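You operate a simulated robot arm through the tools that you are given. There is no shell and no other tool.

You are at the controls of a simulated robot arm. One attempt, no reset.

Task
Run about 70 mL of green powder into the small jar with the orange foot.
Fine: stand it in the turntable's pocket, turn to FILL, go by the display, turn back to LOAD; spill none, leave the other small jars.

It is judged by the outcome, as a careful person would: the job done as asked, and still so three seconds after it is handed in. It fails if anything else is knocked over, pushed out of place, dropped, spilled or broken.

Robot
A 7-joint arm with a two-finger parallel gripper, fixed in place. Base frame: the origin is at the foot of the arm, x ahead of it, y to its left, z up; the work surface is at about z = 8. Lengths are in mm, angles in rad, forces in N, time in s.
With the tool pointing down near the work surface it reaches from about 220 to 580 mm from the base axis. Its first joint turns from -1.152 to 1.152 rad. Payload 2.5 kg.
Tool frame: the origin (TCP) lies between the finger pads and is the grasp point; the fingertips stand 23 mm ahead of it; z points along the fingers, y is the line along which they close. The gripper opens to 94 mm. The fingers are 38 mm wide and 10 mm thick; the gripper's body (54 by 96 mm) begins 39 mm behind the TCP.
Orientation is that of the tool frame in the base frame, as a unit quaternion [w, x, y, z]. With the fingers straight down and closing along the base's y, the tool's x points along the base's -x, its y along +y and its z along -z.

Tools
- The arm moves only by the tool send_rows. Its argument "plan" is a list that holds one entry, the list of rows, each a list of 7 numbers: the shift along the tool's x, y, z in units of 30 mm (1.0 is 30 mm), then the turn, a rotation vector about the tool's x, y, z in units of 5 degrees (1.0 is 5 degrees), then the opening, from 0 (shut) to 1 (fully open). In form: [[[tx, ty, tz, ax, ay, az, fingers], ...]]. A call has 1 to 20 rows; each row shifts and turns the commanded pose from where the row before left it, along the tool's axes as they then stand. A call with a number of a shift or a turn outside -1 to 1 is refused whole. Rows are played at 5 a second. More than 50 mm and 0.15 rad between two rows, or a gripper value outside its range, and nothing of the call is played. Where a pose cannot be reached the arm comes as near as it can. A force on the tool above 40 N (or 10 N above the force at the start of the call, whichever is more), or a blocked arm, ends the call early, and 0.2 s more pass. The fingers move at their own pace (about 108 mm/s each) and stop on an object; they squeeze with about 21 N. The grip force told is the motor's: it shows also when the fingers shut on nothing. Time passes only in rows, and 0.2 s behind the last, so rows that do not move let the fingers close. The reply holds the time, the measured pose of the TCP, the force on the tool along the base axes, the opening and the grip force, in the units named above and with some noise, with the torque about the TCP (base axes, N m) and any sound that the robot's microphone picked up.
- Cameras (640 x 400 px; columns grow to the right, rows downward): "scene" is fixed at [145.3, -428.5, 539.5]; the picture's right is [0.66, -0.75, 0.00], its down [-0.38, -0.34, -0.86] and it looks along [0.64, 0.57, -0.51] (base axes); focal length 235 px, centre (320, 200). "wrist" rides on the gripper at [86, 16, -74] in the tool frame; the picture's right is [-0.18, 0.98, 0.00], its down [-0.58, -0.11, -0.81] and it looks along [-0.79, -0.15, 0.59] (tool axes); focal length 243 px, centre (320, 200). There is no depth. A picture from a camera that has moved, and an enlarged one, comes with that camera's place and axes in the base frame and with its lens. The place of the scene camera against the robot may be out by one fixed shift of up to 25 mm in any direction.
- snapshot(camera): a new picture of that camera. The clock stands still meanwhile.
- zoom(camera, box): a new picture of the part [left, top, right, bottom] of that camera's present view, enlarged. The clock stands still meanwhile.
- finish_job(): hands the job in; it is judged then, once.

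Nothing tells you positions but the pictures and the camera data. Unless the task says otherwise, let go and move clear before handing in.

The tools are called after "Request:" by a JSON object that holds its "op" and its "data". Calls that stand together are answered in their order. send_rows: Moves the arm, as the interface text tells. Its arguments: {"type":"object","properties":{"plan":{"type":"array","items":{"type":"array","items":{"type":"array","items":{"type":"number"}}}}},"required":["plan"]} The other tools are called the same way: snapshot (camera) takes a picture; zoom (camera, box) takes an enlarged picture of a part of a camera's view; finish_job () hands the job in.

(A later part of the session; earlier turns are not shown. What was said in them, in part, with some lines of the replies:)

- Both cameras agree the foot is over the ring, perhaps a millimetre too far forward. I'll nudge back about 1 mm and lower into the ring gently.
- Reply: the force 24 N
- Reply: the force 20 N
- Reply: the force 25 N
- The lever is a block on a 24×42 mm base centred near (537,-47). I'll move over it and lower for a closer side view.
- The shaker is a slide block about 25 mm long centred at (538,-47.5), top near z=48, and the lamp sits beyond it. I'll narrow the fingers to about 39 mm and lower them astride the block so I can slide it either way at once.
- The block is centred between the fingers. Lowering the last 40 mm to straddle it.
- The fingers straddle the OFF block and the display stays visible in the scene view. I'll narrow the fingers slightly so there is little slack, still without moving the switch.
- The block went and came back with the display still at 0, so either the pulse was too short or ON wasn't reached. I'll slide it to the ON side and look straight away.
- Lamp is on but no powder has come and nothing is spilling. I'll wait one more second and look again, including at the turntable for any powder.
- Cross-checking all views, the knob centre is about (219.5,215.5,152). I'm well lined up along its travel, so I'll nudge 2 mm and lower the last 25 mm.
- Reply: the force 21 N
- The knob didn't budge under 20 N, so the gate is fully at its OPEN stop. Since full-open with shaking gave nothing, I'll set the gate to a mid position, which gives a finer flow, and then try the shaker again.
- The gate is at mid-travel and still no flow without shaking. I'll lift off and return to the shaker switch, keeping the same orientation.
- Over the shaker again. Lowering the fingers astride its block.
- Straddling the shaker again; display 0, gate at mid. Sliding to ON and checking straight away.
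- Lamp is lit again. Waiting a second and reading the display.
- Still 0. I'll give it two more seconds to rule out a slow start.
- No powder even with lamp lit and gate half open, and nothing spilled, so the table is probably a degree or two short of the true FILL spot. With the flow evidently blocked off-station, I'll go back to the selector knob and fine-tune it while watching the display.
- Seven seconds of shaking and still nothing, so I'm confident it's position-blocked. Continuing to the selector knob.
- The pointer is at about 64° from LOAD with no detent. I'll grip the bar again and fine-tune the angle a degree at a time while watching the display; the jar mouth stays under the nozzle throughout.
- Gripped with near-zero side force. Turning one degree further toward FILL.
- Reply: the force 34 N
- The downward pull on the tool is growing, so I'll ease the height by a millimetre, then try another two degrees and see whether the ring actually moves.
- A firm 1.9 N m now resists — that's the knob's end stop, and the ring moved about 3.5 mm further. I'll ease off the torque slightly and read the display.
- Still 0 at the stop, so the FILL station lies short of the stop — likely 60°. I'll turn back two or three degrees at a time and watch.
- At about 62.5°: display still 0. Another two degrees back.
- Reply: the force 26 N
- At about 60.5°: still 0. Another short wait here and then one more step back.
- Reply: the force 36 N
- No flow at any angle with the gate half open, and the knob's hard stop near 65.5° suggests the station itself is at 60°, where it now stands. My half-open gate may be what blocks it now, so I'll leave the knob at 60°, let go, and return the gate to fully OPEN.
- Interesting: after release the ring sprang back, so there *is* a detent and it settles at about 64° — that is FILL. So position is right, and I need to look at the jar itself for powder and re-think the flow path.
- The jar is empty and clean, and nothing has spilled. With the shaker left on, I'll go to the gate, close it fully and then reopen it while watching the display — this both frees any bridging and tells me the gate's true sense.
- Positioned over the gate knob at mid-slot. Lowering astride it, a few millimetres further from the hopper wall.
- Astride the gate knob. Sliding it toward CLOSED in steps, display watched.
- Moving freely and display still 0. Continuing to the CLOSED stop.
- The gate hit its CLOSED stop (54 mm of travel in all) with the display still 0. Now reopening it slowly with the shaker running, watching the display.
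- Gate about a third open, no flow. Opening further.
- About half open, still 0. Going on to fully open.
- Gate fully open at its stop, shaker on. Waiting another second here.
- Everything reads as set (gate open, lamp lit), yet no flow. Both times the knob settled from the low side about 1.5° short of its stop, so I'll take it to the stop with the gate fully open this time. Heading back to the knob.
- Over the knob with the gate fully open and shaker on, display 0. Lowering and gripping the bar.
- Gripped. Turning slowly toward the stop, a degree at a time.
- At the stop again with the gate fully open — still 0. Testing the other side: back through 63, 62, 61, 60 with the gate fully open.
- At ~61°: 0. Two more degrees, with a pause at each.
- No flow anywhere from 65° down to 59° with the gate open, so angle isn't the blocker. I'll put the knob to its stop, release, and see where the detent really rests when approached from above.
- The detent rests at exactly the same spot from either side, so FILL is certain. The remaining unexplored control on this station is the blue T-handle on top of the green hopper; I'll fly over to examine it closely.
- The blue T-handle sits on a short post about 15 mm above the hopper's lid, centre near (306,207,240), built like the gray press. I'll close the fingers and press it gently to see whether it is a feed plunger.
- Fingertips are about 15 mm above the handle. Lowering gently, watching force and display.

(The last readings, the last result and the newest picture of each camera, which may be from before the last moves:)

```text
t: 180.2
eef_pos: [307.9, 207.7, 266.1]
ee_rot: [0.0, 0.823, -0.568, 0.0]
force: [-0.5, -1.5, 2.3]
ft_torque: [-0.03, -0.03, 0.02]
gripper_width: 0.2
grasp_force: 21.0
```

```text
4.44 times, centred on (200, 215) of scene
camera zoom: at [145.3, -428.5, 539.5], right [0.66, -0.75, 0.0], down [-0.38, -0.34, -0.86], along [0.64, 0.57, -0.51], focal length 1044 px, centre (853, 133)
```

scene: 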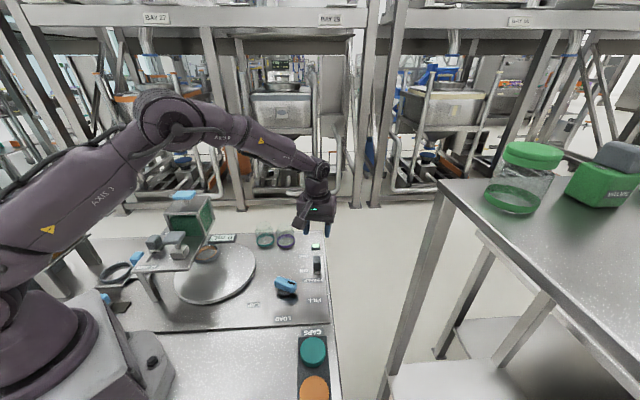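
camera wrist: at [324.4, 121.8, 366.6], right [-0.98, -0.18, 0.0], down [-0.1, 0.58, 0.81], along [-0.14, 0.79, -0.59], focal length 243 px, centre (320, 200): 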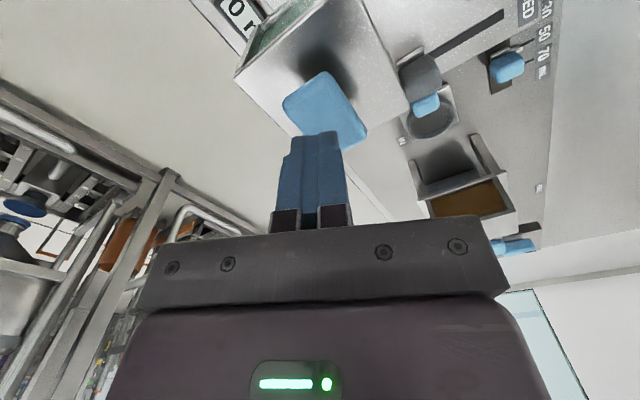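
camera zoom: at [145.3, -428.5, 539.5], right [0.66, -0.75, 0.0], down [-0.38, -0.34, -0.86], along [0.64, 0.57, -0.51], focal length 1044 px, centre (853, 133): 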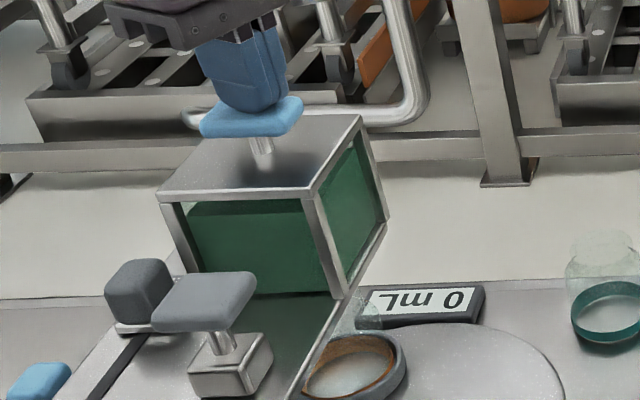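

The handle moves down easily with ~2 N — it is a spring plunger. I'll press further in small steps, watching the display.

Request:
{"op": "send_rows", "data": {"plan": [[[0, 0, 0.1, 0, 0, 0, 0], [0, 0, 0, 0, 0, 0, 0]]]}}

Request:
{"op": "zoom", "data": {"camera": "scene", "box": [140, 170, 260, 260]}}

```text
t: 180.8
eef_pos: [307.6, 207.1, 262.4]
ee_rot: [-0.001, 0.823, -0.568, 0.0]
force: [-0.4, -0.2, 2.1]
ft_torque: [-0.03, 0.01, -0.05]
gripper_width: 0.0
grasp_force: 21.0
```

```text
4.44 times, centred on (200, 215) of scene
camera zoom: at [145.3, -428.5, 539.5], right [0.66, -0.75, 0.0], down [-0.38, -0.34, -0.86], along [0.64, 0.57, -0.51], focal length 1044 px, centre (853, 133)
```

zoom: 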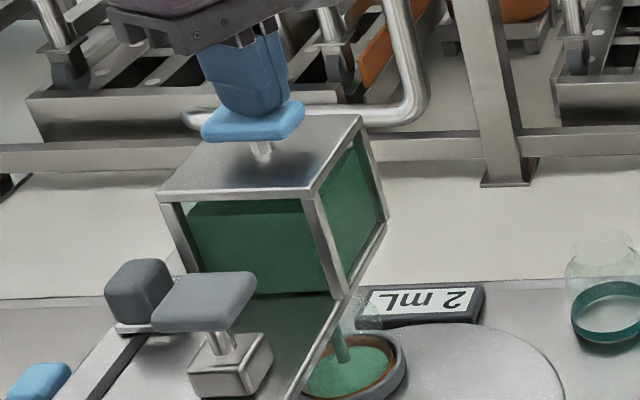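

Powder is running into the jar — 2 mL — so the plunger is the feed. I'll hold this depth and watch the rate.

Request:
{"op": "send_rows", "data": {"plan": [[[0, 0, 0, 0, 0, 0, 0]]]}}

Request:
{"op": "zoom", "data": {"camera": "scene", "box": [140, 170, 260, 260]}}

```text
t: 181.2
eef_pos: [308.4, 208.6, 262.5]
ee_rot: [0.0, 0.823, -0.568, 0.0]
force: [-0.7, 1.3, 2.3]
ft_torque: [-0.02, 0.01, -0.02]
gripper_width: 0.0
grasp_force: 21.0
```

```text
4.44 times, centred on (200, 215) of scene
camera zoom: at [145.3, -428.5, 539.5], right [0.66, -0.75, 0.0], down [-0.38, -0.34, -0.86], along [0.64, 0.57, -0.51], focal length 1044 px, centre (853, 133)
```

zoom: 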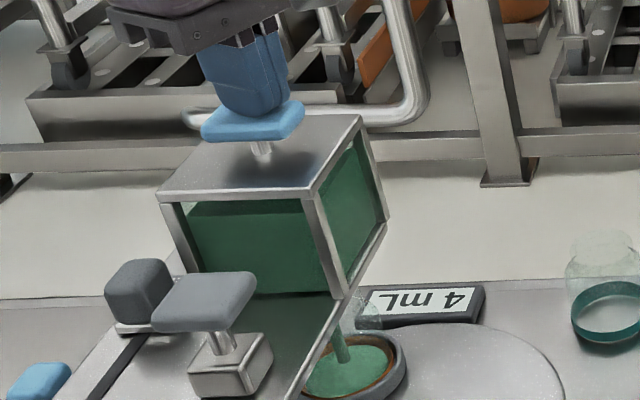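

4 mL now, about 5 mL/s. Holding for ~2 seconds and reading again.

Request:
{"op": "send_rows", "data": {"plan": [[[0, 0, 0, 0, 0, 0, 0], [0, 0, 0, 0, 0, 0, 0], [0, 0, 0, 0, 0, 0, 0], [0, 0, 0, 0, 0, 0, 0], [0, 0, 0, 0, 0, 0, 0], [0, 0, 0, 0, 0, 0, 0], [0, 0, 0, 0, 0, 0, 0], [0, 0, 0, 0, 0, 0, 0]]]}}

Request:
{"op": "zoom", "data": {"camera": "scene", "box": [140, 170, 260, 260]}}

```text
t: 183.0
eef_pos: [306.6, 207.5, 263.6]
ee_rot: [0.0, 0.823, -0.568, 0.0]
force: [0.1, 0.5, 2.5]
ft_torque: [0.0, 0.02, 0.01]
gripper_width: 0.1
grasp_force: 21.5
```

```text
4.44 times, centred on (200, 215) of scene
camera zoom: at [145.3, -428.5, 539.5], right [0.66, -0.75, 0.0], down [-0.38, -0.34, -0.86], along [0.64, 0.57, -0.51], focal length 1044 px, centre (853, 133)
```

zoom: 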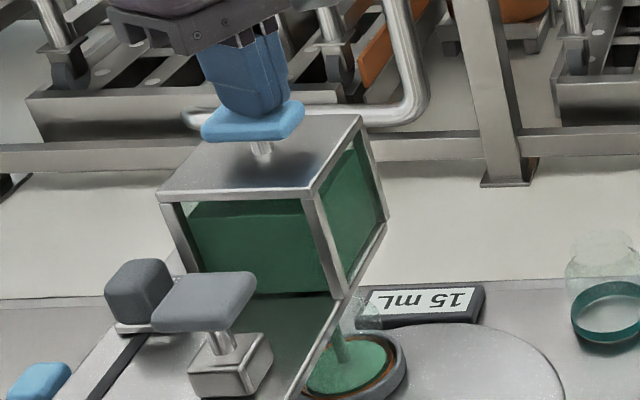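

15 mL, about 6 mL/s. Holding for three more seconds.

Request:
{"op": "send_rows", "data": {"plan": [[[0, 0, 0, 0, 0, 0, 0], [0, 0, 0, 0, 0, 0, 0], [0, 0, 0, 0, 0, 0, 0], [0, 0, 0, 0, 0, 0, 0], [0, 0, 0, 0, 0, 0, 0], [0, 0, 0, 0, 0, 0, 0], [0, 0, 0, 0, 0, 0, 0], [0, 0, 0, 0, 0, 0, 0], [0, 0, 0, 0, 0, 0, 0], [0, 0, 0, 0, 0, 0, 0], [0, 0, 0, 0, 0, 0, 0], [0, 0, 0, 0, 0, 0, 0], [0, 0, 0, 0, 0, 0, 0], [0, 0, 0, 0, 0, 0, 0]]]}}

Request:
{"op": "zoom", "data": {"camera": "scene", "box": [140, 170, 260, 260]}}

```text
t: 186.0
eef_pos: [308.0, 208.4, 261.9]
ee_rot: [-0.001, 0.823, -0.568, 0.0]
force: [-0.1, -0.2, 2.4]
ft_torque: [-0.04, -0.04, -0.01]
gripper_width: 0.0
grasp_force: 20.6
```

```text
4.44 times, centred on (200, 215) of scene
camera zoom: at [145.3, -428.5, 539.5], right [0.66, -0.75, 0.0], down [-0.38, -0.34, -0.86], along [0.64, 0.57, -0.51], focal length 1044 px, centre (853, 133)
```

zoom: 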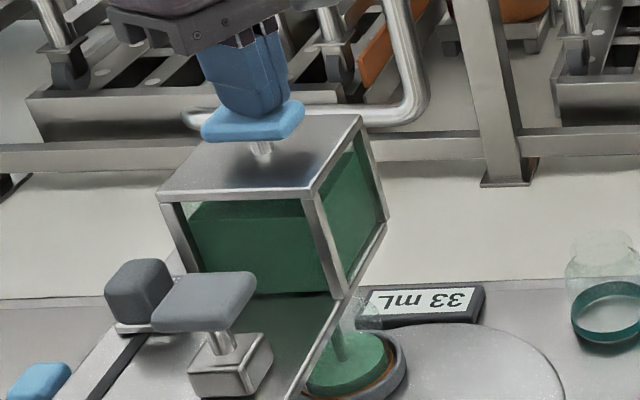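

33 mL, a steady 6 mL/s with a clean stream into the jar. Holding another 3.4 seconds.

Request:
{"op": "send_rows", "data": {"plan": [[[0, 0, 0, 0, 0, 0, 0], [0, 0, 0, 0, 0, 0, 0], [0, 0, 0, 0, 0, 0, 0], [0, 0, 0, 0, 0, 0, 0], [0, 0, 0, 0, 0, 0, 0], [0, 0, 0, 0, 0, 0, 0], [0, 0, 0, 0, 0, 0, 0], [0, 0, 0, 0, 0, 0, 0], [0, 0, 0, 0, 0, 0, 0], [0, 0, 0, 0, 0, 0, 0], [0, 0, 0, 0, 0, 0, 0], [0, 0, 0, 0, 0, 0, 0], [0, 0, 0, 0, 0, 0, 0], [0, 0, 0, 0, 0, 0, 0], [0, 0, 0, 0, 0, 0, 0], [0, 0, 0, 0, 0, 0, 0]]]}}

Request:
{"op": "zoom", "data": {"camera": "scene", "box": [140, 170, 260, 260]}}

```text
t: 189.4
eef_pos: [308.8, 207.1, 262.5]
ee_rot: [0.0, 0.823, -0.568, -0.001]
force: [1.4, -0.6, 3.2]
ft_torque: [-0.01, -0.01, -0.02]
gripper_width: 0.2
grasp_force: 20.4
```

```text
4.44 times, centred on (200, 215) of scene
camera zoom: at [145.3, -428.5, 539.5], right [0.66, -0.75, 0.0], down [-0.38, -0.34, -0.86], along [0.64, 0.57, -0.51], focal length 1044 px, centre (853, 133)
```

zoom: 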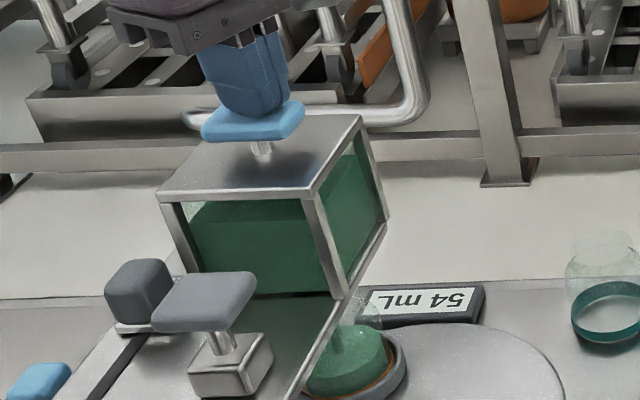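

54 mL. I'll lift off now to see how cleanly the flow stops, then top up the rest in a short press.

Request:
{"op": "send_rows", "data": {"plan": [[[0, 0, -0.3, 0, 0, 0, 0], [0, 0, 0, 0, 0, 0, 0], [0, 0, 0, 0, 0, 0, 0]]]}}

Request:
{"op": "zoom", "data": {"camera": "scene", "box": [140, 170, 260, 260]}}

```text
t: 190.2
eef_pos: [308.0, 207.8, 270.7]
ee_rot: [-0.001, 0.823, -0.568, 0.0]
force: [0.8, -1.0, 0.3]
ft_torque: [0.01, -0.03, -0.03]
gripper_width: 0.1
grasp_force: 20.6
```

```text
4.44 times, centred on (200, 215) of scene
camera zoom: at [145.3, -428.5, 539.5], right [0.66, -0.75, 0.0], down [-0.38, -0.34, -0.86], along [0.64, 0.57, -0.51], focal length 1044 px, centre (853, 133)
```

zoom: 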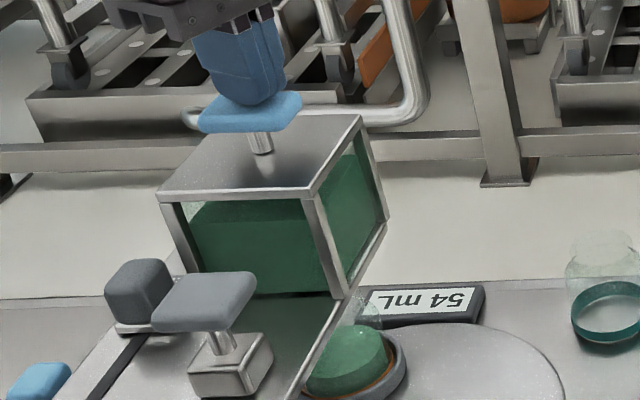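

It stops cleanly at 54 mL. I'll press again for about two seconds and release within the same move, aiming just under 70.

Request:
{"op": "send_rows", "data": {"plan": [[[0, 0, 0.3, 0, 0, 0, 0], [0, 0, 0, 0, 0, 0, 0], [0, 0, 0, 0, 0, 0, 0], [0, 0, 0, 0, 0, 0, 0], [0, 0, 0, 0, 0, 0, 0], [0, 0, 0, 0, 0, 0, 0], [0, 0, 0, 0, 0, 0, 0], [0, 0, 0, 0, 0, 0, 0], [0, 0, 0, 0, 0, 0, 0], [0, 0, 0, 0, 0, 0, 0], [0, 0, 0, 0, 0, 0, 0], [0, 0, -0.3, 0, 0, 0, 0], [0, 0, 0, 0, 0, 0, 0]]]}}

Request:
{"op": "zoom", "data": {"camera": "scene", "box": [140, 170, 260, 260]}}

```text
t: 193.0
eef_pos: [306.0, 207.7, 271.6]
ee_rot: [0.0, 0.823, -0.568, -0.001]
force: [-0.2, 0.4, 0.4]
ft_torque: [-0.02, -0.03, 0.01]
gripper_width: 0.2
grasp_force: 20.8
```

```text
4.44 times, centred on (200, 215) of scene
camera zoom: at [145.3, -428.5, 539.5], right [0.66, -0.75, 0.0], down [-0.38, -0.34, -0.86], along [0.64, 0.57, -0.51], focal length 1044 px, centre (853, 133)
```

zoom: 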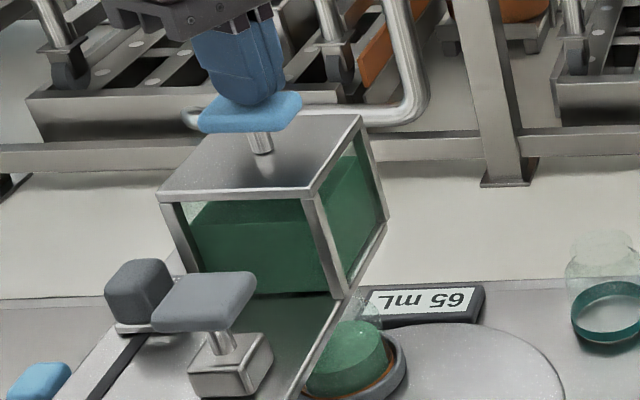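

65 mL. One more short press of about half that length for the last 5 mL.

Request:
{"op": "send_rows", "data": {"plan": [[[0, 0, 0.3, 0, 0, 0, 0], [0, 0, 0, 0, 0, 0, 0], [0, 0, 0, 0, 0, 0, 0], [0, 0, 0, 0, 0, 0, 0], [0, 0, 0, 0, 0, 0, 0], [0, 0, 0, 0, 0, 0, 0], [0, 0, -0.3, 0, 0, 0, 0], [0, 0, 0, 0, 0, 0, 0]]]}}

Request:
{"op": "zoom", "data": {"camera": "scene", "box": [180, 215, 260, 265]}}

Request:
{"op": "zoom", "data": {"camera": "scene", "box": [140, 170, 260, 260]}}

```text
t: 194.8
eef_pos: [307.7, 208.1, 272.1]
ee_rot: [0.0, 0.823, -0.568, 0.001]
force: [-0.3, 1.0, -0.3]
ft_torque: [0.01, -0.01, 0.01]
gripper_width: 0.2
grasp_force: 20.9
```

```text
8.00 times, centred on (220, 240) of scene
camera zoom: at [145.3, -428.5, 539.5], right [0.66, -0.75, 0.0], down [-0.38, -0.34, -0.86], along [0.64, 0.57, -0.51], focal length 1879 px, centre (1120, -120)
```

zoom: 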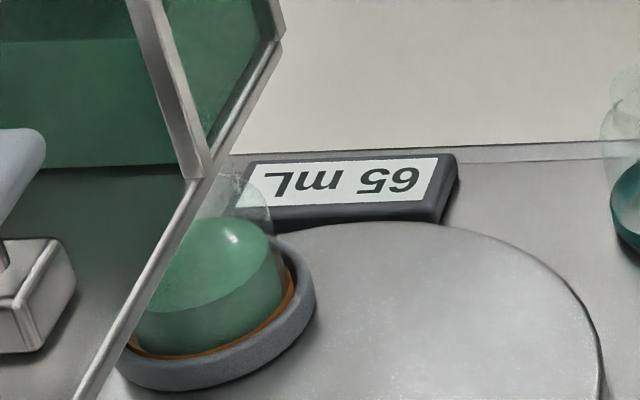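

```text
4.44 times, centred on (200, 215) of scene
camera zoom: at [145.3, -428.5, 539.5], right [0.66, -0.75, 0.0], down [-0.38, -0.34, -0.86], along [0.64, 0.57, -0.51], focal length 1044 px, centre (853, 133)
```

zoom: 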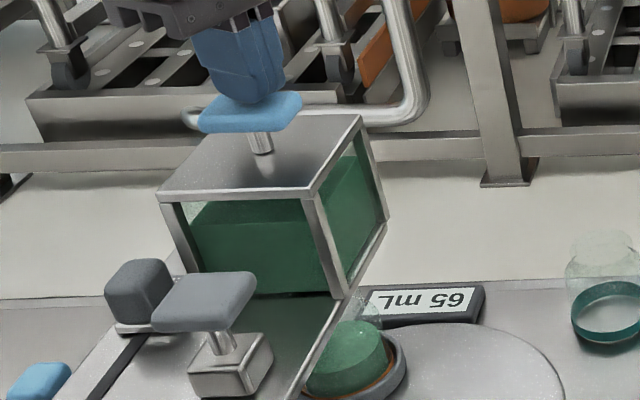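

The display still says 65. I'll wait a moment without pressing and read it again before topping up.

Request:
{"op": "send_rows", "data": {"plan": [[[0, 0, 0, 0, 0, 0, 0], [0, 0, 0, 0, 0, 0, 0], [0, 0, 0, 0, 0, 0, 0], [0, 0, 0, 0, 0, 0, 0]]]}}

Request:
{"op": "zoom", "data": {"camera": "scene", "box": [180, 215, 260, 265]}}

```text
t: 195.8
eef_pos: [308.2, 207.9, 271.7]
ee_rot: [0.0, 0.823, -0.568, 0.0]
force: [0.3, 0.7, 0.4]
ft_torque: [-0.02, 0.05, -0.03]
gripper_width: 0.2
grasp_force: 21.2
```

```text
8.00 times, centred on (220, 240) of scene
camera zoom: at [145.3, -428.5, 539.5], right [0.66, -0.75, 0.0], down [-0.38, -0.34, -0.86], along [0.64, 0.57, -0.51], focal length 1879 px, centre (1120, -120)
```

zoom: 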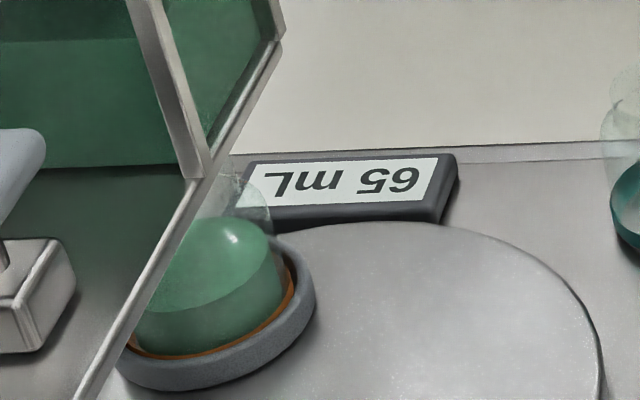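

Steady at 65 mL, so that last press just missed the plunger's trip point. I'll press a touch deeper and check immediately.

Request:
{"op": "send_rows", "data": {"plan": [[[0, 0, 0.33, 0, 0, 0, 0]]]}}

Request:
{"op": "zoom", "data": {"camera": "scene", "box": [140, 170, 260, 260]}}

```text
t: 196.2
eef_pos: [308.3, 206.6, 262.7]
ee_rot: [-0.001, 0.824, -0.567, 0.0]
force: [-0.6, 1.7, 2.8]
ft_torque: [0.03, -0.03, -0.02]
gripper_width: 0.1
grasp_force: 20.7
```

```text
4.44 times, centred on (200, 215) of scene
camera zoom: at [145.3, -428.5, 539.5], right [0.66, -0.75, 0.0], down [-0.38, -0.34, -0.86], along [0.64, 0.57, -0.51], focal length 1044 px, centre (853, 133)
```

zoom: 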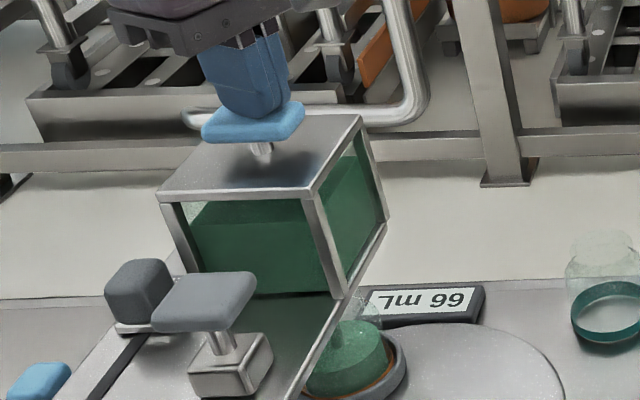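

66 mL and running. Three more ticks then release should land at about 70.

Request:
{"op": "send_rows", "data": {"plan": [[[0, 0, 0, 0, 0, 0, 0], [0, 0, 0, 0, 0, 0, 0], [0, 0, 0, 0, 0, 0, 0], [0, 0, -0.5, 0, 0, 0, 0], [0, 0, -0.5, 0, 0, 0, 0]]]}}

Request:
{"op": "zoom", "data": {"camera": "scene", "box": [180, 215, 260, 265]}}

```text
t: 197.4
eef_pos: [308.8, 206.3, 292.7]
ee_rot: [0.001, 0.823, -0.568, 0.0]
force: [-0.8, 0.4, -0.3]
ft_torque: [0.02, 0.01, 0.03]
gripper_width: 0.1
grasp_force: 21.3
```

```text
8.00 times, centred on (220, 240) of scene
camera zoom: at [145.3, -428.5, 539.5], right [0.66, -0.75, 0.0], down [-0.38, -0.34, -0.86], along [0.64, 0.57, -0.51], focal length 1879 px, centre (1120, -120)
```

zoom: 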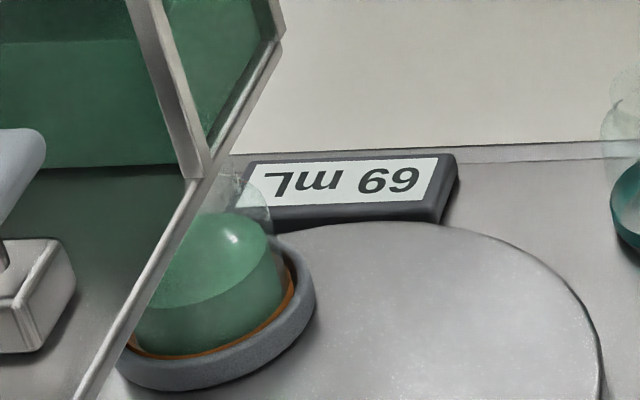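

The display reads 69 mL with the flow stopped — right on target. Now I'll go back to the selector knob to return the table to LOAD.

Request:
{"op": "send_rows", "data": {"plan": [[[0, 0, -1, 0, 0, 0.36, 0.3], [0, 0, -0.5, 0, 0, 0, 0.6], [0.959, 0.041, 0, 0, 0, 0, 0.6], [0.959, 0.041, 0, 0, 0, 0, 0.6], [0.959, 0.041, 0, 0, 0, 0, 0.6], [0.959, 0.041, 0, 0, 0, 0, 0.6], [0.959, 0.041, 0, 0, 0, 0, 0.6], [0.959, 0.041, 0, 0, 0, 0, 0.6], [0.959, 0.041, 0, 0, 0, 0, 0.6], [0.959, 0.041, 0.5, 0, 0, 0, 0.6], [0.959, 0.041, 0.8, 0, 0, 0, 0.6], [0.959, 0.041, 0.8, 0, 0, 0, 0.6], [0, 0, 1, 0, 0, 0, 0.6], [0, 0, 1, 0, 0, 0, 0.6], [0, 0, 1, 0, 0, 0, 0.6], [0, 0, 0, 0, 0, 0, 0.6]]]}}

Request:
{"op": "snapshot", "data": {"camera": "wrist"}}

Request:
{"op": "zoom", "data": {"camera": "wrist", "box": [220, 0, 420, 130]}}

Request:
{"op": "zoom", "data": {"camera": "scene", "box": [150, 190, 270, 290]}}

```text
t: 200.8
eef_pos: [387.9, -70.1, 182.7]
ee_rot: [0.0, 0.814, -0.58, 0.0]
force: [0.5, 0.7, 0.2]
ft_torque: [0.0, -0.01, -0.02]
gripper_width: 56.7
grasp_force: 0.1
```

```text
taken
camera wrist: at [401.8, -155.0, 257.1], right [-0.99, -0.15, 0.0], down [-0.09, 0.59, 0.81], along [-0.12, 0.8, -0.59], focal length 243 px, centre (320, 200)
```

wrist: 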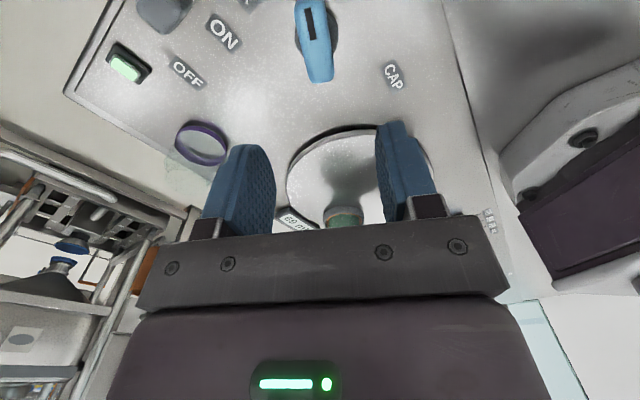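

```text
3.08 times, centred on (320, 65) of wrist
camera zoom: at [401.8, -155.0, 257.1], right [-0.99, -0.15, 0.0], down [-0.09, 0.59, 0.81], along [-0.12, 0.8, -0.59], focal length 746 px, centre (320, 615)
```

zoom: 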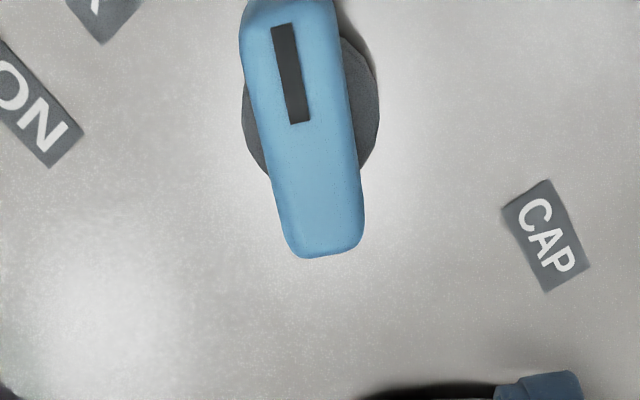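

```text
4.00 times, centred on (210, 240) of scene
camera zoom: at [145.3, -428.5, 539.5], right [0.66, -0.75, 0.0], down [-0.38, -0.34, -0.86], along [0.64, 0.57, -0.51], focal length 940 px, centre (760, 40)
```

zoom: 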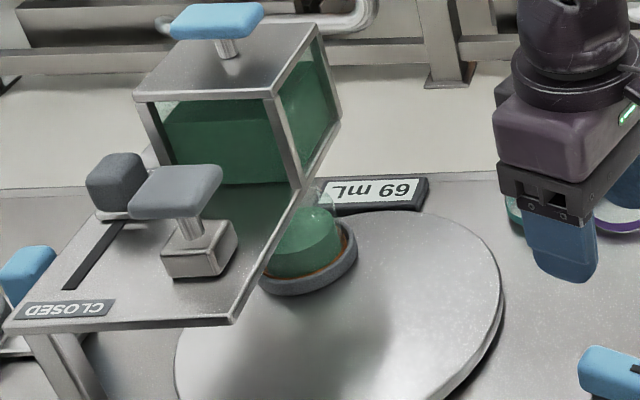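

Both views confirm 69 mL. Small sideways correction, then lowering onto the knob and gripping.

Request:
{"op": "send_rows", "data": {"plan": [[[0, -0.1, 1, 0, 0, 0, 0.6], [0, 0, 1, 0, 0, 0, 0.6], [0, 0, 1, 0, 0, 0, 0.6], [0, 0, 0.8, 0, 0, 0, 0.6], [0, 0, 0.56, 0, 0, 0, 0.6], [0, 0, 0, 0, 0, 0, 0.6], [0, 0, 0, 0, 0, 0, 0.4], [0, 0, 0, 0, 0, 0, 0.2], [0, 0, 0, 0, 0, 0, 0.15], [0, 0, 0, 0, 0, 0, 0.15]]]}}

```text
t: 203.0
eef_pos: [392.0, -69.5, 52.7]
ee_rot: [0.003, 0.814, -0.581, -0.003]
force: [-30.9, -4.7, 23.2]
ft_torque: [-0.4, -0.47, 0.09]
gripper_width: 24.3
grasp_force: 45.0
```

Side force of ~31 N shows I'm about 2 mm off; easing it.

Request:
{"op": "send_rows", "data": {"plan": [[[0, 0.06, -0.02, 0, 0, 0, 0.15], [0, 0, 0, 0, 0, 0, 0.15]]]}}

```text
t: 203.6
eef_pos: [390.8, -68.7, 52.6]
ee_rot: [0.0, 0.814, -0.581, 0.0]
force: [-7.7, -9.3, -14.3]
ft_torque: [0.51, 0.52, 0.04]
gripper_width: 24.2
grasp_force: 45.3
```

Good. Turning slowly clockwise back toward LOAD, about 12° first.

Request:
{"op": "send_rows", "data": {"plan": [[[0, 0, 0, 0, 0, 0.4, 0.15], [0, 0, 0, 0, 0, 0.5, 0.15], [0, 0, 0, 0, 0, 0.5, 0.15], [0, 0, 0, 0, 0, 0.5, 0.15], [0, 0, 0, 0, 0, 0.5, 0.15], [0, 0, 0, 0, 0, 0, 0.15]]]}}

Request:
{"op": "zoom", "data": {"camera": "scene", "box": [150, 190, 270, 290]}}

```text
t: 205.0
eef_pos: [390.5, -70.1, 53.4]
ee_rot: [0.001, 0.749, -0.663, -0.001]
force: [-1.5, -11.4, -30.2]
ft_torque: [0.15, -0.14, -0.04]
gripper_width: 23.7
grasp_force: 45.0
```

```text
4.00 times, centred on (210, 240) of scene
camera zoom: at [145.5, -428.5, 539.5], right [0.66, -0.75, 0.0], down [-0.39, -0.34, -0.86], along [0.64, 0.57, -0.51], focal length 940 px, centre (760, 40)
```

zoom: 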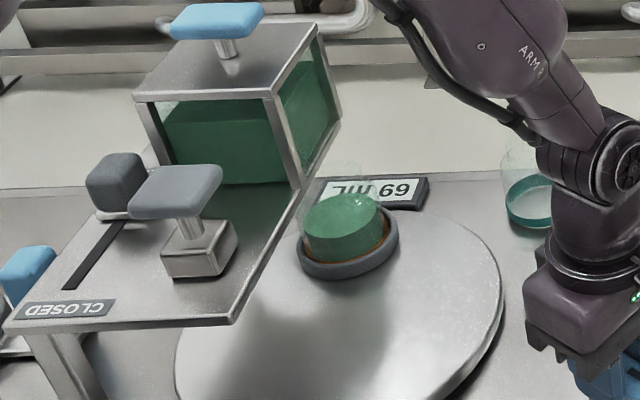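

The jar rides out cleanly, no spill. I'll relieve the vertical pull and continue.

Request:
{"op": "send_rows", "data": {"plan": [[[0, 0, 0.05, 0, 0, 0.3, 0.15], [0, 0, 0, 0, 0, 0.5, 0.15], [0, 0, 0, 0, 0, 0.5, 0.15], [0, 0, 0, 0, 0, 0.5, 0.15], [0, 0, 0, 0, 0, 0.5, 0.15], [0, 0, 0, 0, 0, 0.5, 0.15], [0, 0, 0, 0, 0, 0, 0.15]]]}}

Request:
{"op": "zoom", "data": {"camera": "scene", "box": [150, 200, 290, 300]}}

```text
t: 206.6
eef_pos: [390.9, -68.3, 52.5]
ee_rot: [-0.001, -0.662, 0.749, 0.0]
force: [-21.1, -12.3, 29.8]
ft_torque: [0.14, 0.15, -0.03]
gripper_width: 23.9
grasp_force: 44.7
```

```text
4.00 times, centred on (220, 250) of scene
camera zoom: at [145.2, -428.5, 539.6], right [0.66, -0.75, 0.0], down [-0.38, -0.34, -0.86], along [0.64, 0.57, -0.51], focal length 940 px, centre (720, 0)
```

zoom: 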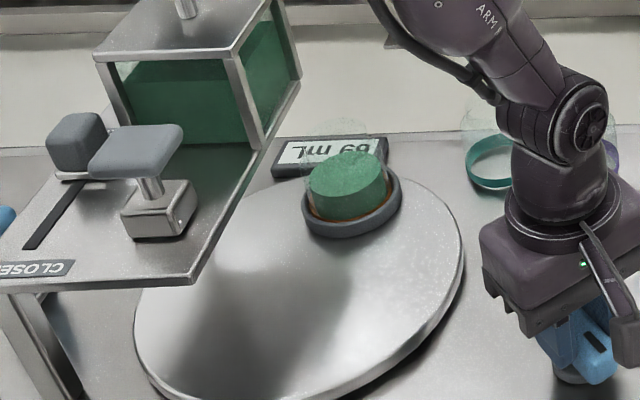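

Forces are building from slight misalignment; I'll ease them and carry on.

Request:
{"op": "send_rows", "data": {"plan": [[[0.03, 0.045, -0.03, 0, 0, 0, 0.15], [0, 0, 0, 0, 0, 0, 0.15]]]}}

```text
t: 207.2
eef_pos: [391.4, -68.3, 53.0]
ee_rot: [0.001, -0.662, 0.749, -0.002]
force: [-0.2, -11.0, 5.3]
ft_torque: [-1.49, 0.5, 0.01]
gripper_width: 23.9
grasp_force: 45.3
```

Request:
{"op": "send_rows", "data": {"plan": [[[0, 0, 0, 0, 0, 0.4, 0.15], [0, 0, 0, 0, 0, 0.5, 0.15], [0, 0, 0, 0, 0, 0.5, 0.15], [0, 0, 0, 0, 0, 0.5, 0.15], [0, 0, 0, 0, 0, 0, 0.15]]]}}

Request:
{"op": "zoom", "data": {"camera": "scene", "box": [170, 210, 310, 310]}}

```text
t: 208.4
eef_pos: [390.8, -68.4, 53.4]
ee_rot: [0.001, -0.598, 0.802, -0.001]
force: [17.8, -12.0, -18.7]
ft_torque: [-0.21, -0.04, -0.03]
gripper_width: 23.9
grasp_force: 45.4
```

```text
4.00 times, centred on (240, 260) of scene
camera zoom: at [145.4, -428.5, 539.5], right [0.66, -0.75, 0.0], down [-0.39, -0.34, -0.86], along [0.64, 0.57, -0.51], focal length 940 px, centre (640, -40)
```

zoom: 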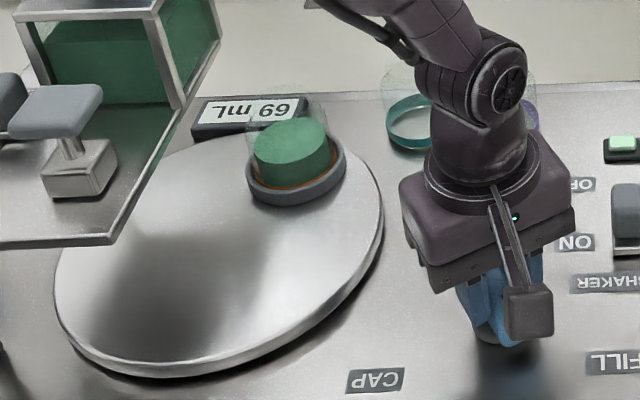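

About 45° of the way back and all clean. Continuing.

Request:
{"op": "send_rows", "data": {"plan": [[[0.015, -0.04, 0.03, 0, 0, 0.3, 0.15], [0, 0, 0, 0, 0, 0.5, 0.15], [0, 0, 0, 0, 0, 0.5, 0.15], [0, 0, 0, 0, 0, 0.5, 0.15], [0, 0, 0, 0, 0, 0.5, 0.15], [0, 0, 0, 0, 0, 0, 0.15]]]}}

Request:
{"op": "zoom", "data": {"camera": "scene", "box": [170, 210, 310, 310]}}

```text
t: 209.6
eef_pos: [390.7, -68.1, 52.6]
ee_rot: [0.0, -0.525, 0.851, 0.001]
force: [-3.4, -0.6, 3.8]
ft_torque: [0.24, -0.38, 0.0]
gripper_width: 24.0
grasp_force: 45.1
stopped in row 5: the force on the tool passed its limit at 42 N (the readings are from after the stop); the commanded pose is now the measured one
```

```text
4.00 times, centred on (240, 260) of scene
camera zoom: at [145.3, -428.5, 539.5], right [0.66, -0.75, 0.0], down [-0.38, -0.34, -0.86], along [0.64, 0.57, -0.51], focal length 940 px, centre (640, -40)
```

zoom: 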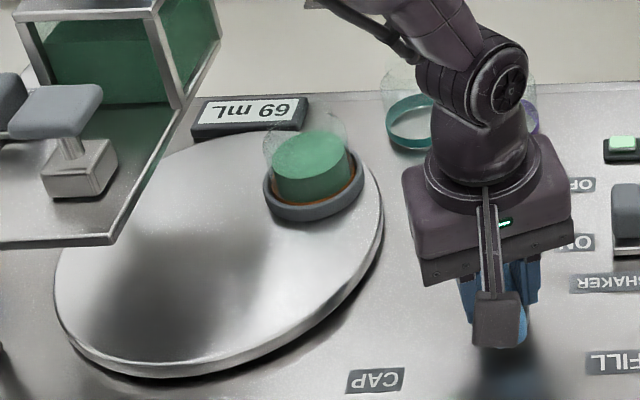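

The force guard paused the move (42 N) and reset the pose; forces are now near zero and the jar is fine. I'll finish the last 18° in shorter, gentler steps.

Request:
{"op": "send_rows", "data": {"plan": [[[0, 0, 0, 0, 0, 0.4, 0.15], [0, 0, 0, 0, 0, 0.4, 0.15], [0, 0, 0, 0, 0, 0.4, 0.15], [0, 0, 0, 0, 0, 0, 0.15]]]}}

```text
t: 210.6
eef_pos: [391.4, -68.7, 52.6]
ee_rot: [0.0, -0.48, 0.877, 0.002]
force: [-9.2, 0.2, 13.3]
ft_torque: [0.53, -0.33, 0.03]
gripper_width: 23.6
grasp_force: 44.8
```

Request:
{"op": "send_rows", "data": {"plan": [[[0.01, 0.02, -0.02, 0, 0, 0.4, 0.15], [0, 0, 0, 0, 0, 0.4, 0.15], [0, 0, 0, 0, 0, 0.4, 0.15], [0, 0, 0, 0, 0, 0, 0.15]]]}}

Request:
{"op": "zoom", "data": {"camera": "scene", "box": [170, 210, 310, 310]}}

```text
t: 211.6
eef_pos: [390.0, -68.6, 53.0]
ee_rot: [0.0, -0.433, 0.902, 0.0]
force: [14.6, -1.4, -19.3]
ft_torque: [-0.91, 0.45, -0.03]
gripper_width: 24.0
grasp_force: 45.2
```

```text
4.00 times, centred on (240, 260) of scene
camera zoom: at [145.4, -428.5, 539.5], right [0.66, -0.75, 0.0], down [-0.39, -0.34, -0.86], along [0.64, 0.57, -0.51], focal length 940 px, centre (640, -40)
```

zoom: 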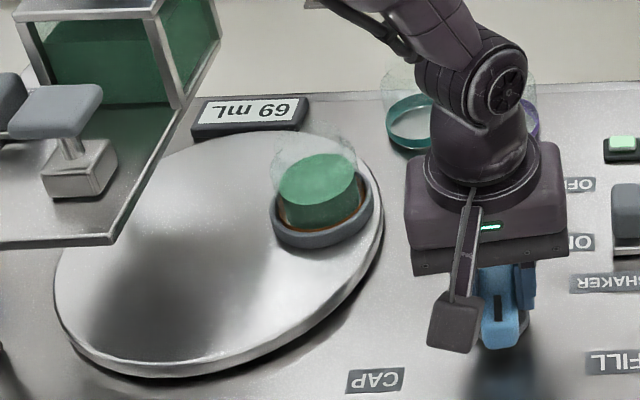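

Request:
{"op": "send_rows", "data": {"plan": [[[0, -0.03, 0.03, 0, 0, 0.4, 0.15], [0, 0, 0, 0, 0, 0.4, 0.15], [0, 0, 0, 0, 0, 0.4, 0.15], [0, 0, 0, 0, 0, 0, 0.15]]]}}

Request:
{"op": "zoom", "data": {"camera": "scene", "box": [170, 210, 310, 310]}}

```text
t: 212.6
eef_pos: [391.4, -69.5, 53.1]
ee_rot: [-0.001, -0.385, 0.923, 0.001]
force: [2.0, 2.4, 2.1]
ft_torque: [0.44, -0.47, -0.04]
gripper_width: 24.0
grasp_force: 44.7
```

```text
4.00 times, centred on (240, 260) of scene
camera zoom: at [145.3, -428.5, 539.5], right [0.66, -0.75, 0.0], down [-0.38, -0.34, -0.86], along [0.64, 0.57, -0.51], focal length 940 px, centre (640, -40)
```

zoom: 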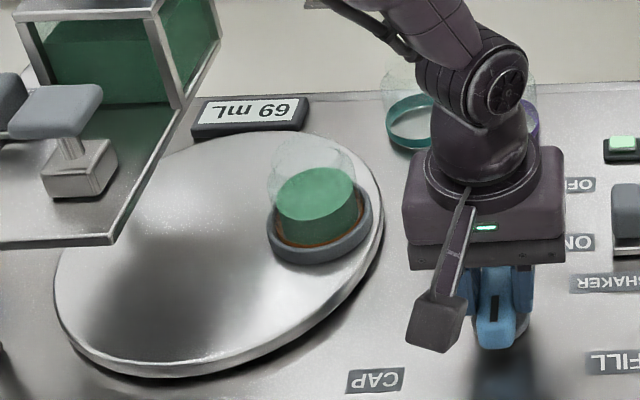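

The pointer is back at LOAD (45°). I'll open the fingers, rise, and let the detent settle.

Request:
{"op": "send_rows", "data": {"plan": [[[0, 0, 0, 0, 0, 0, 0.35], [0, 0, 0, 0, 0, 0, 0.6], [0, 0, 0, 0, 0, 0, 0.6], [0, 0, -0.7, 0, 0, 0, 0.6], [0, 0, -1, 0, 0, 0, 0.6], [0, 0, -1, 0, 0, 0, 0.6], [0, 0, -1, 0, 0, 0, 0.6], [0, 0, 0, 0, 0, 0, 0.6]]]}}

Request:
{"op": "zoom", "data": {"camera": "scene", "box": [170, 210, 330, 330]}}

Request:
{"op": "snapshot", "data": {"camera": "wrist"}}

```text
t: 214.3
eef_pos: [391.0, -68.3, 164.1]
ee_rot: [0.0, -0.385, 0.923, 0.0]
force: [0.6, 0.6, 0.2]
ft_torque: [-0.02, 0.0, -0.02]
gripper_width: 56.3
grasp_force: 0.1
```

```text
3.33 times, centred on (250, 270) of scene
camera zoom: at [145.3, -428.5, 539.5], right [0.66, -0.75, 0.0], down [-0.38, -0.34, -0.86], along [0.64, 0.57, -0.51], focal length 783 px, centre (553, -33)
```

zoom: 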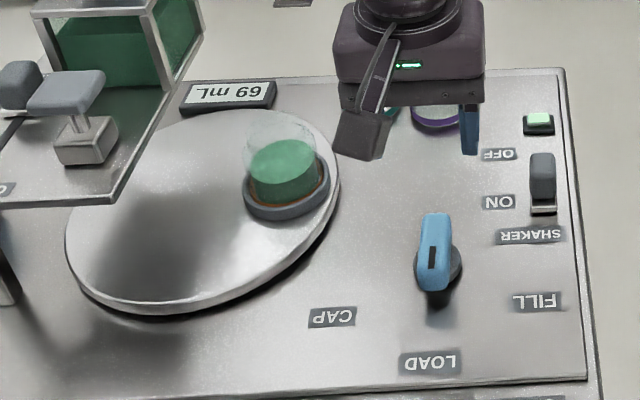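

```text
taken
camera wrist: at [319.8, -117.6, 238.1], right [-0.57, 0.82, 0.0], down [0.49, 0.34, 0.81], along [0.66, 0.46, -0.59], focal length 243 px, centre (320, 200)
```

wrist: 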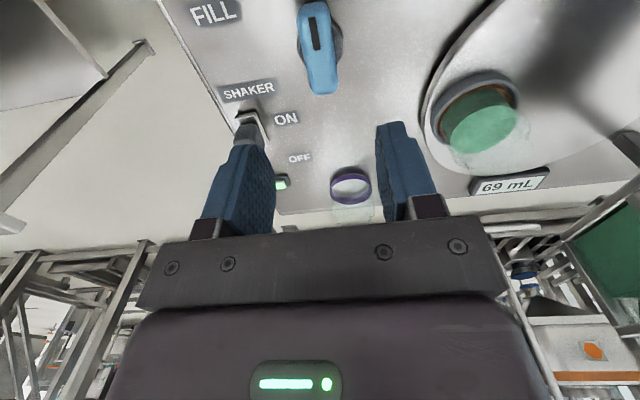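

The table is at LOAD with the jar holding 69 mL and nothing spilled. Now I'll switch the shaker back OFF, pushing the block from its near side with closed fingers.

Request:
{"op": "send_rows", "data": {"plan": [[[-0.37, -0.98, 0, 0, 0, 0, 0], [-0.37, -0.98, 0, 0, 0, 0, 0], [-0.37, -0.98, 0, 0, 0, 0, 0], [0, 0, 0.8, 0, 0, 0, 0], [0, 0, 0, 0, 0, 0, 0]]]}}

Request:
{"op": "snapshot", "data": {"camera": "wrist"}}

Request:
{"op": "zoom", "data": {"camera": "scene", "box": [260, 220, 340, 290]}}

```text
t: 215.6
eef_pos: [477.1, -106.9, 138.9]
ee_rot: [-0.001, -0.386, 0.923, 0.0]
force: [-0.5, -0.3, 0.0]
ft_torque: [0.02, 0.0, 0.01]
gripper_width: 0.0
grasp_force: 21.2
```

```text
taken
camera wrist: at [407.0, -156.8, 212.6], right [-0.57, 0.82, 0.0], down [0.49, 0.34, 0.81], along [0.66, 0.46, -0.59], focal length 243 px, centre (320, 200)
```

wrist: 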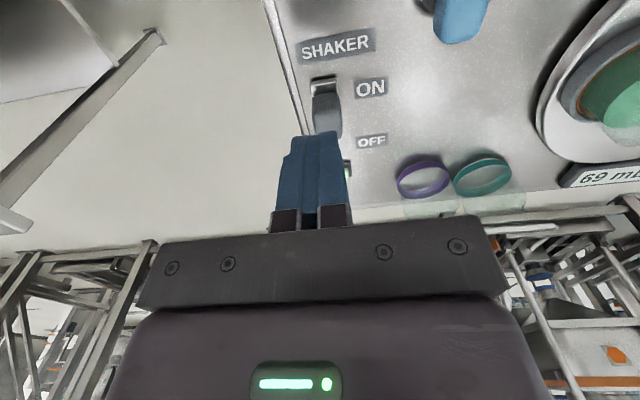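

```text
5.71 times, centred on (300, 255) of scene
camera zoom: at [145.3, -428.5, 539.5], right [0.66, -0.75, 0.0], down [-0.38, -0.34, -0.86], along [0.64, 0.57, -0.51], focal length 1342 px, centre (434, -114)
```

zoom: 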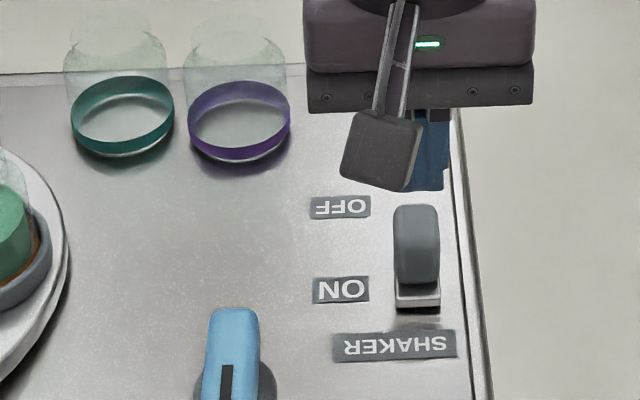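

The fingers will come down just in front of the block. I'll back off 4 mm for safety, lower, and then push it to OFF.

Request:
{"op": "send_rows", "data": {"plan": [[[0.15, 0, 0.8, 0, 0, 0, 0], [0, 0, 0.8, 0, 0, 0, 0], [0, 0, 0.8, 0, 0, 0, 0], [0, 0, 0.45, 0, 0, 0, 0], [0, 0, 0, 0, 0, 0, 0]]]}}

Request:
{"op": "snapshot", "data": {"camera": "wrist"}}

Request:
{"op": "zoom", "data": {"camera": "scene", "box": [260, 220, 340, 290]}}

```text
t: 216.8
eef_pos: [473.4, -111.8, 54.7]
ee_rot: [-0.001, -0.386, 0.923, 0.0]
force: [-0.1, 0.5, 0.1]
ft_torque: [0.01, 0.01, 0.03]
gripper_width: 0.0
grasp_force: 20.8
```

```text
taken
camera wrist: at [402.2, -160.4, 128.0], right [-0.57, 0.82, 0.0], down [0.49, 0.34, 0.81], along [0.66, 0.46, -0.59], focal length 243 px, centre (320, 200)
```

wrist: 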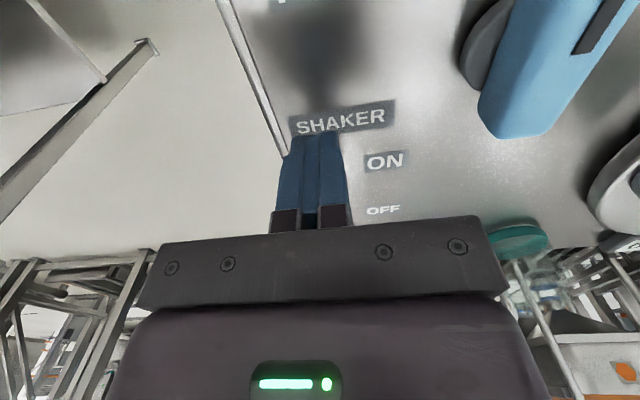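

```text
5.71 times, centred on (300, 255) of scene
camera zoom: at [145.3, -428.5, 539.5], right [0.66, -0.75, 0.0], down [-0.38, -0.34, -0.86], along [0.64, 0.57, -0.51], focal length 1342 px, centre (434, -114)
```

zoom: 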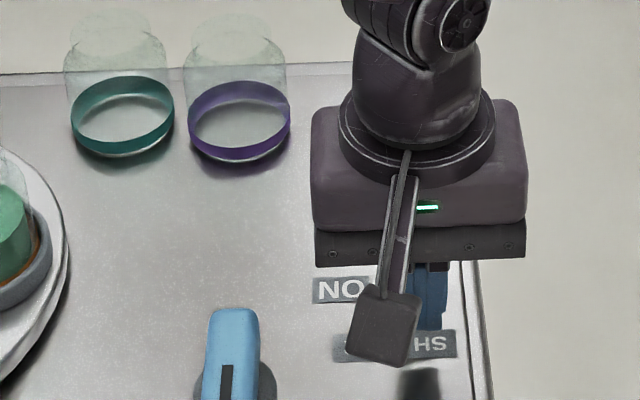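

Clear in front of the block. Pushing it along toward OFF.

Request:
{"op": "send_rows", "data": {"plan": [[[-0.4, 0, 0, 0, 0, 0, 0], [-0.4, 0, 0, 0, 0, 0, 0], [-0.4, 0, 0, 0, 0, 0, 0], [-0.4, 0, 0, 0, 0, 0, 0], [-0.3, 0, 0, 0, 0, 0, 0], [0, 0, 0, 0, 0, 0, 0]]]}}

Request:
{"op": "zoom", "data": {"camera": "scene", "box": [260, 220, 340, 290]}}

Request:
{"op": "snapshot", "data": {"camera": "wrist"}}

```text
t: 218.2
eef_pos: [512.9, -74.2, 53.4]
ee_rot: [-0.006, -0.385, 0.923, 0.0]
force: [-17.4, -13.9, 4.8]
ft_torque: [0.16, 0.17, 0.06]
gripper_width: 0.0
grasp_force: 21.4
```

```text
5.71 times, centred on (300, 255) of scene
camera zoom: at [145.3, -428.5, 539.5], right [0.66, -0.75, 0.0], down [-0.38, -0.34, -0.86], along [0.64, 0.57, -0.51], focal length 1342 px, centre (434, -114)
```

zoom: 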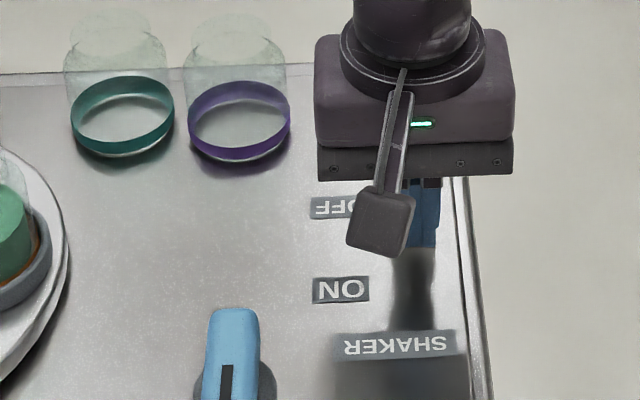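

```text
taken
camera wrist: at [441.6, -121.3, 127.8], right [-0.57, 0.82, 0.0], down [0.49, 0.34, 0.8], along [0.66, 0.46, -0.6], focal length 243 px, centre (320, 200)
```

wrist: 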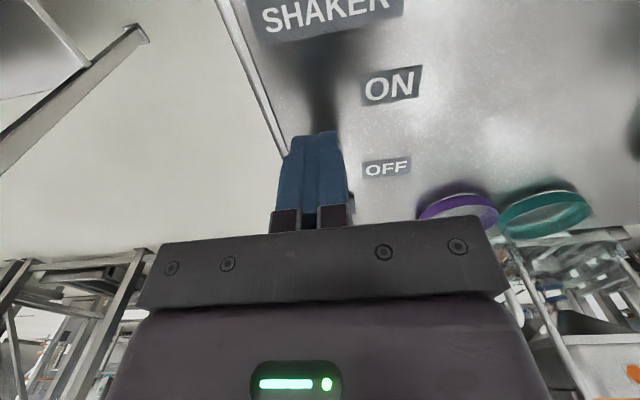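

It met the OFF stop with about 22 N. Backing off, rising, and checking the lamp.

Request:
{"op": "send_rows", "data": {"plan": [[[0.3, 0, 0, 0, 0, 0, 0], [0, 0, -0.7, 0, 0, 0, 0], [0, 0, -1, 0, 0, 0, 0], [0, 0, -1, 0, 0, 0, 0], [0, 0, -1, 0, 0, 0, 0], [0, 0, -1, 0, 0, 0, 0], [0, 0, 0, 0, 0, 0, 0]]]}}

Request:
{"op": "snapshot", "data": {"camera": "wrist"}}

Request:
{"op": "zoom", "data": {"camera": "scene", "box": [170, 210, 330, 330]}}

```text
t: 219.8
eef_pos: [508.3, -78.0, 195.7]
ee_rot: [-0.001, -0.386, 0.923, 0.001]
force: [0.0, 0.2, -0.4]
ft_torque: [-0.01, -0.02, 0.01]
gripper_width: 0.0
grasp_force: 21.3
```

```text
taken
camera wrist: at [436.5, -127.1, 269.4], right [-0.57, 0.82, 0.0], down [0.49, 0.34, 0.81], along [0.66, 0.46, -0.59], focal length 243 px, centre (320, 200)
```

wrist: 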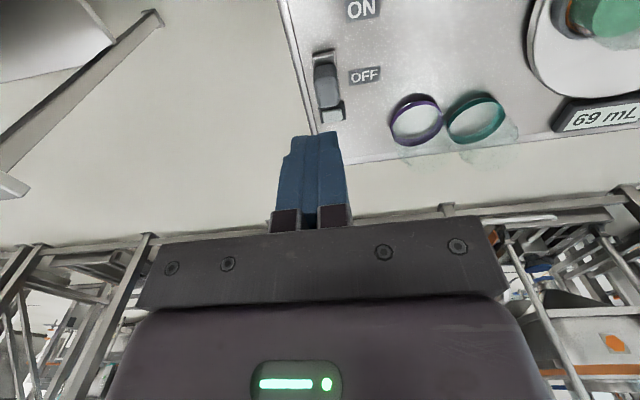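

```text
3.33 times, centred on (250, 270) of scene
camera zoom: at [145.3, -428.5, 539.5], right [0.66, -0.75, 0.0], down [-0.38, -0.34, -0.86], along [0.64, 0.57, -0.51], focal length 783 px, centre (553, -33)
```

zoom: 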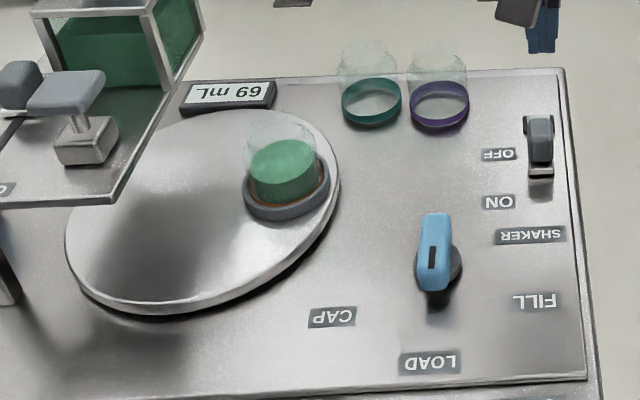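

The shaker is OFF, the gate is back where it was, the table is at LOAD and the display reads 69 mL. I'll rise clear and take a last look over everything.

Request:
{"op": "send_rows", "data": {"plan": [[[0, 0, -1, 0, 0, 0, 0.5], [0, 0, -1, 0, 0, 0, 0.5], [0, 0, -1, 0, 0, 0, 0.5], [0, 0, -1, 0, 0, 0, 0.5], [0, 0, 0, 0, 0, 0, 0.5]]]}}

Request:
{"op": "snapshot", "data": {"camera": "scene"}}

Request:
{"op": "zoom", "data": {"camera": "scene", "box": [130, 180, 280, 300]}}

Request:
{"op": "zoom", "data": {"camera": "wrist", "box": [260, 0, 420, 120]}}

```text
t: 220.9
eef_pos: [508.0, -76.4, 313.9]
ee_rot: [0.0, -0.385, 0.923, 0.0]
force: [-0.4, 0.1, -0.1]
ft_torque: [-0.07, -0.02, -0.02]
gripper_width: 47.1
grasp_force: 0.0
```

```text
taken
```

scene: 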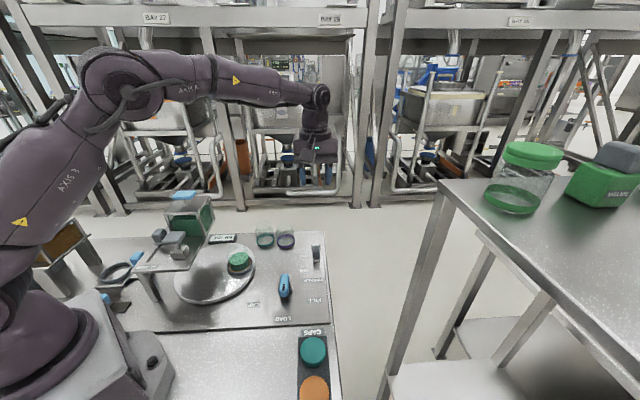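

```text
3.33 times, centred on (205, 240) of scene
camera zoom: at [145.3, -428.5, 539.5], right [0.66, -0.75, 0.0], down [-0.38, -0.34, -0.86], along [0.64, 0.57, -0.51], focal length 783 px, centre (703, 67)
```

zoom: 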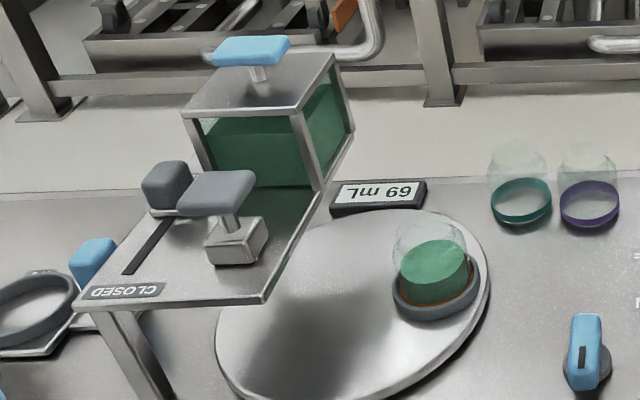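

```text
3.33 times, centred on (340, 60) of wrist
camera zoom: at [436.8, -125.8, 388.9], right [-0.57, 0.82, 0.0], down [0.49, 0.34, 0.81], along [0.66, 0.46, -0.59], focal length 809 px, centre (253, 667)
```

zoom: 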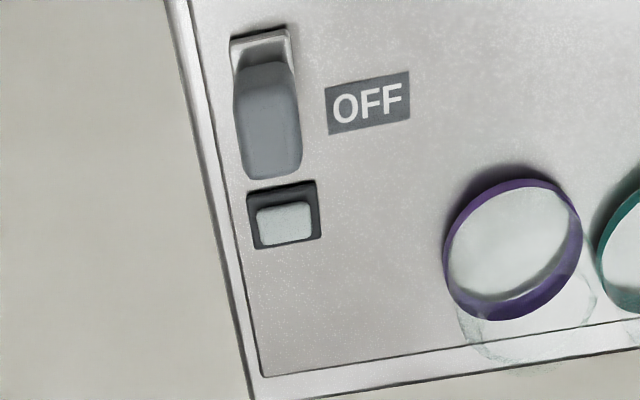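

The orange-foot jar stands upright in the pocket at LOAD with 69 mL of green powder and no spill in view. The other jars haven't moved, the shaker is OFF with its lamp out, the gate is back at OPEN, and the arm is clear. I'm handing the job in.

Request:
{"op": "finish_job", "data": {}}

```text
The job is handed in.
```

The job is handed in: the orange-foot jar is standing in the turntable's pocket at LOAD with about 69 mL of green powder, going by the display. I saw no spilled powder in either camera, and the other small jars are where they were.

- **How the powder runs:** turning to FILL did not start it, and neither did the shaker or the gate. Pressing the blue handle on top of the green hopper does. I found that only after trying the other controls.
- **Controls I moved:** I switched the shaker on and back OFF, and slid the gate to CLOSED and back to OPEN. Both are where they started.
- **Force limit:** while I was turning back to LOAD, the force guard stopped the arm once at 42 N. I finished the turn in smaller steps, and the jar stayed upright.
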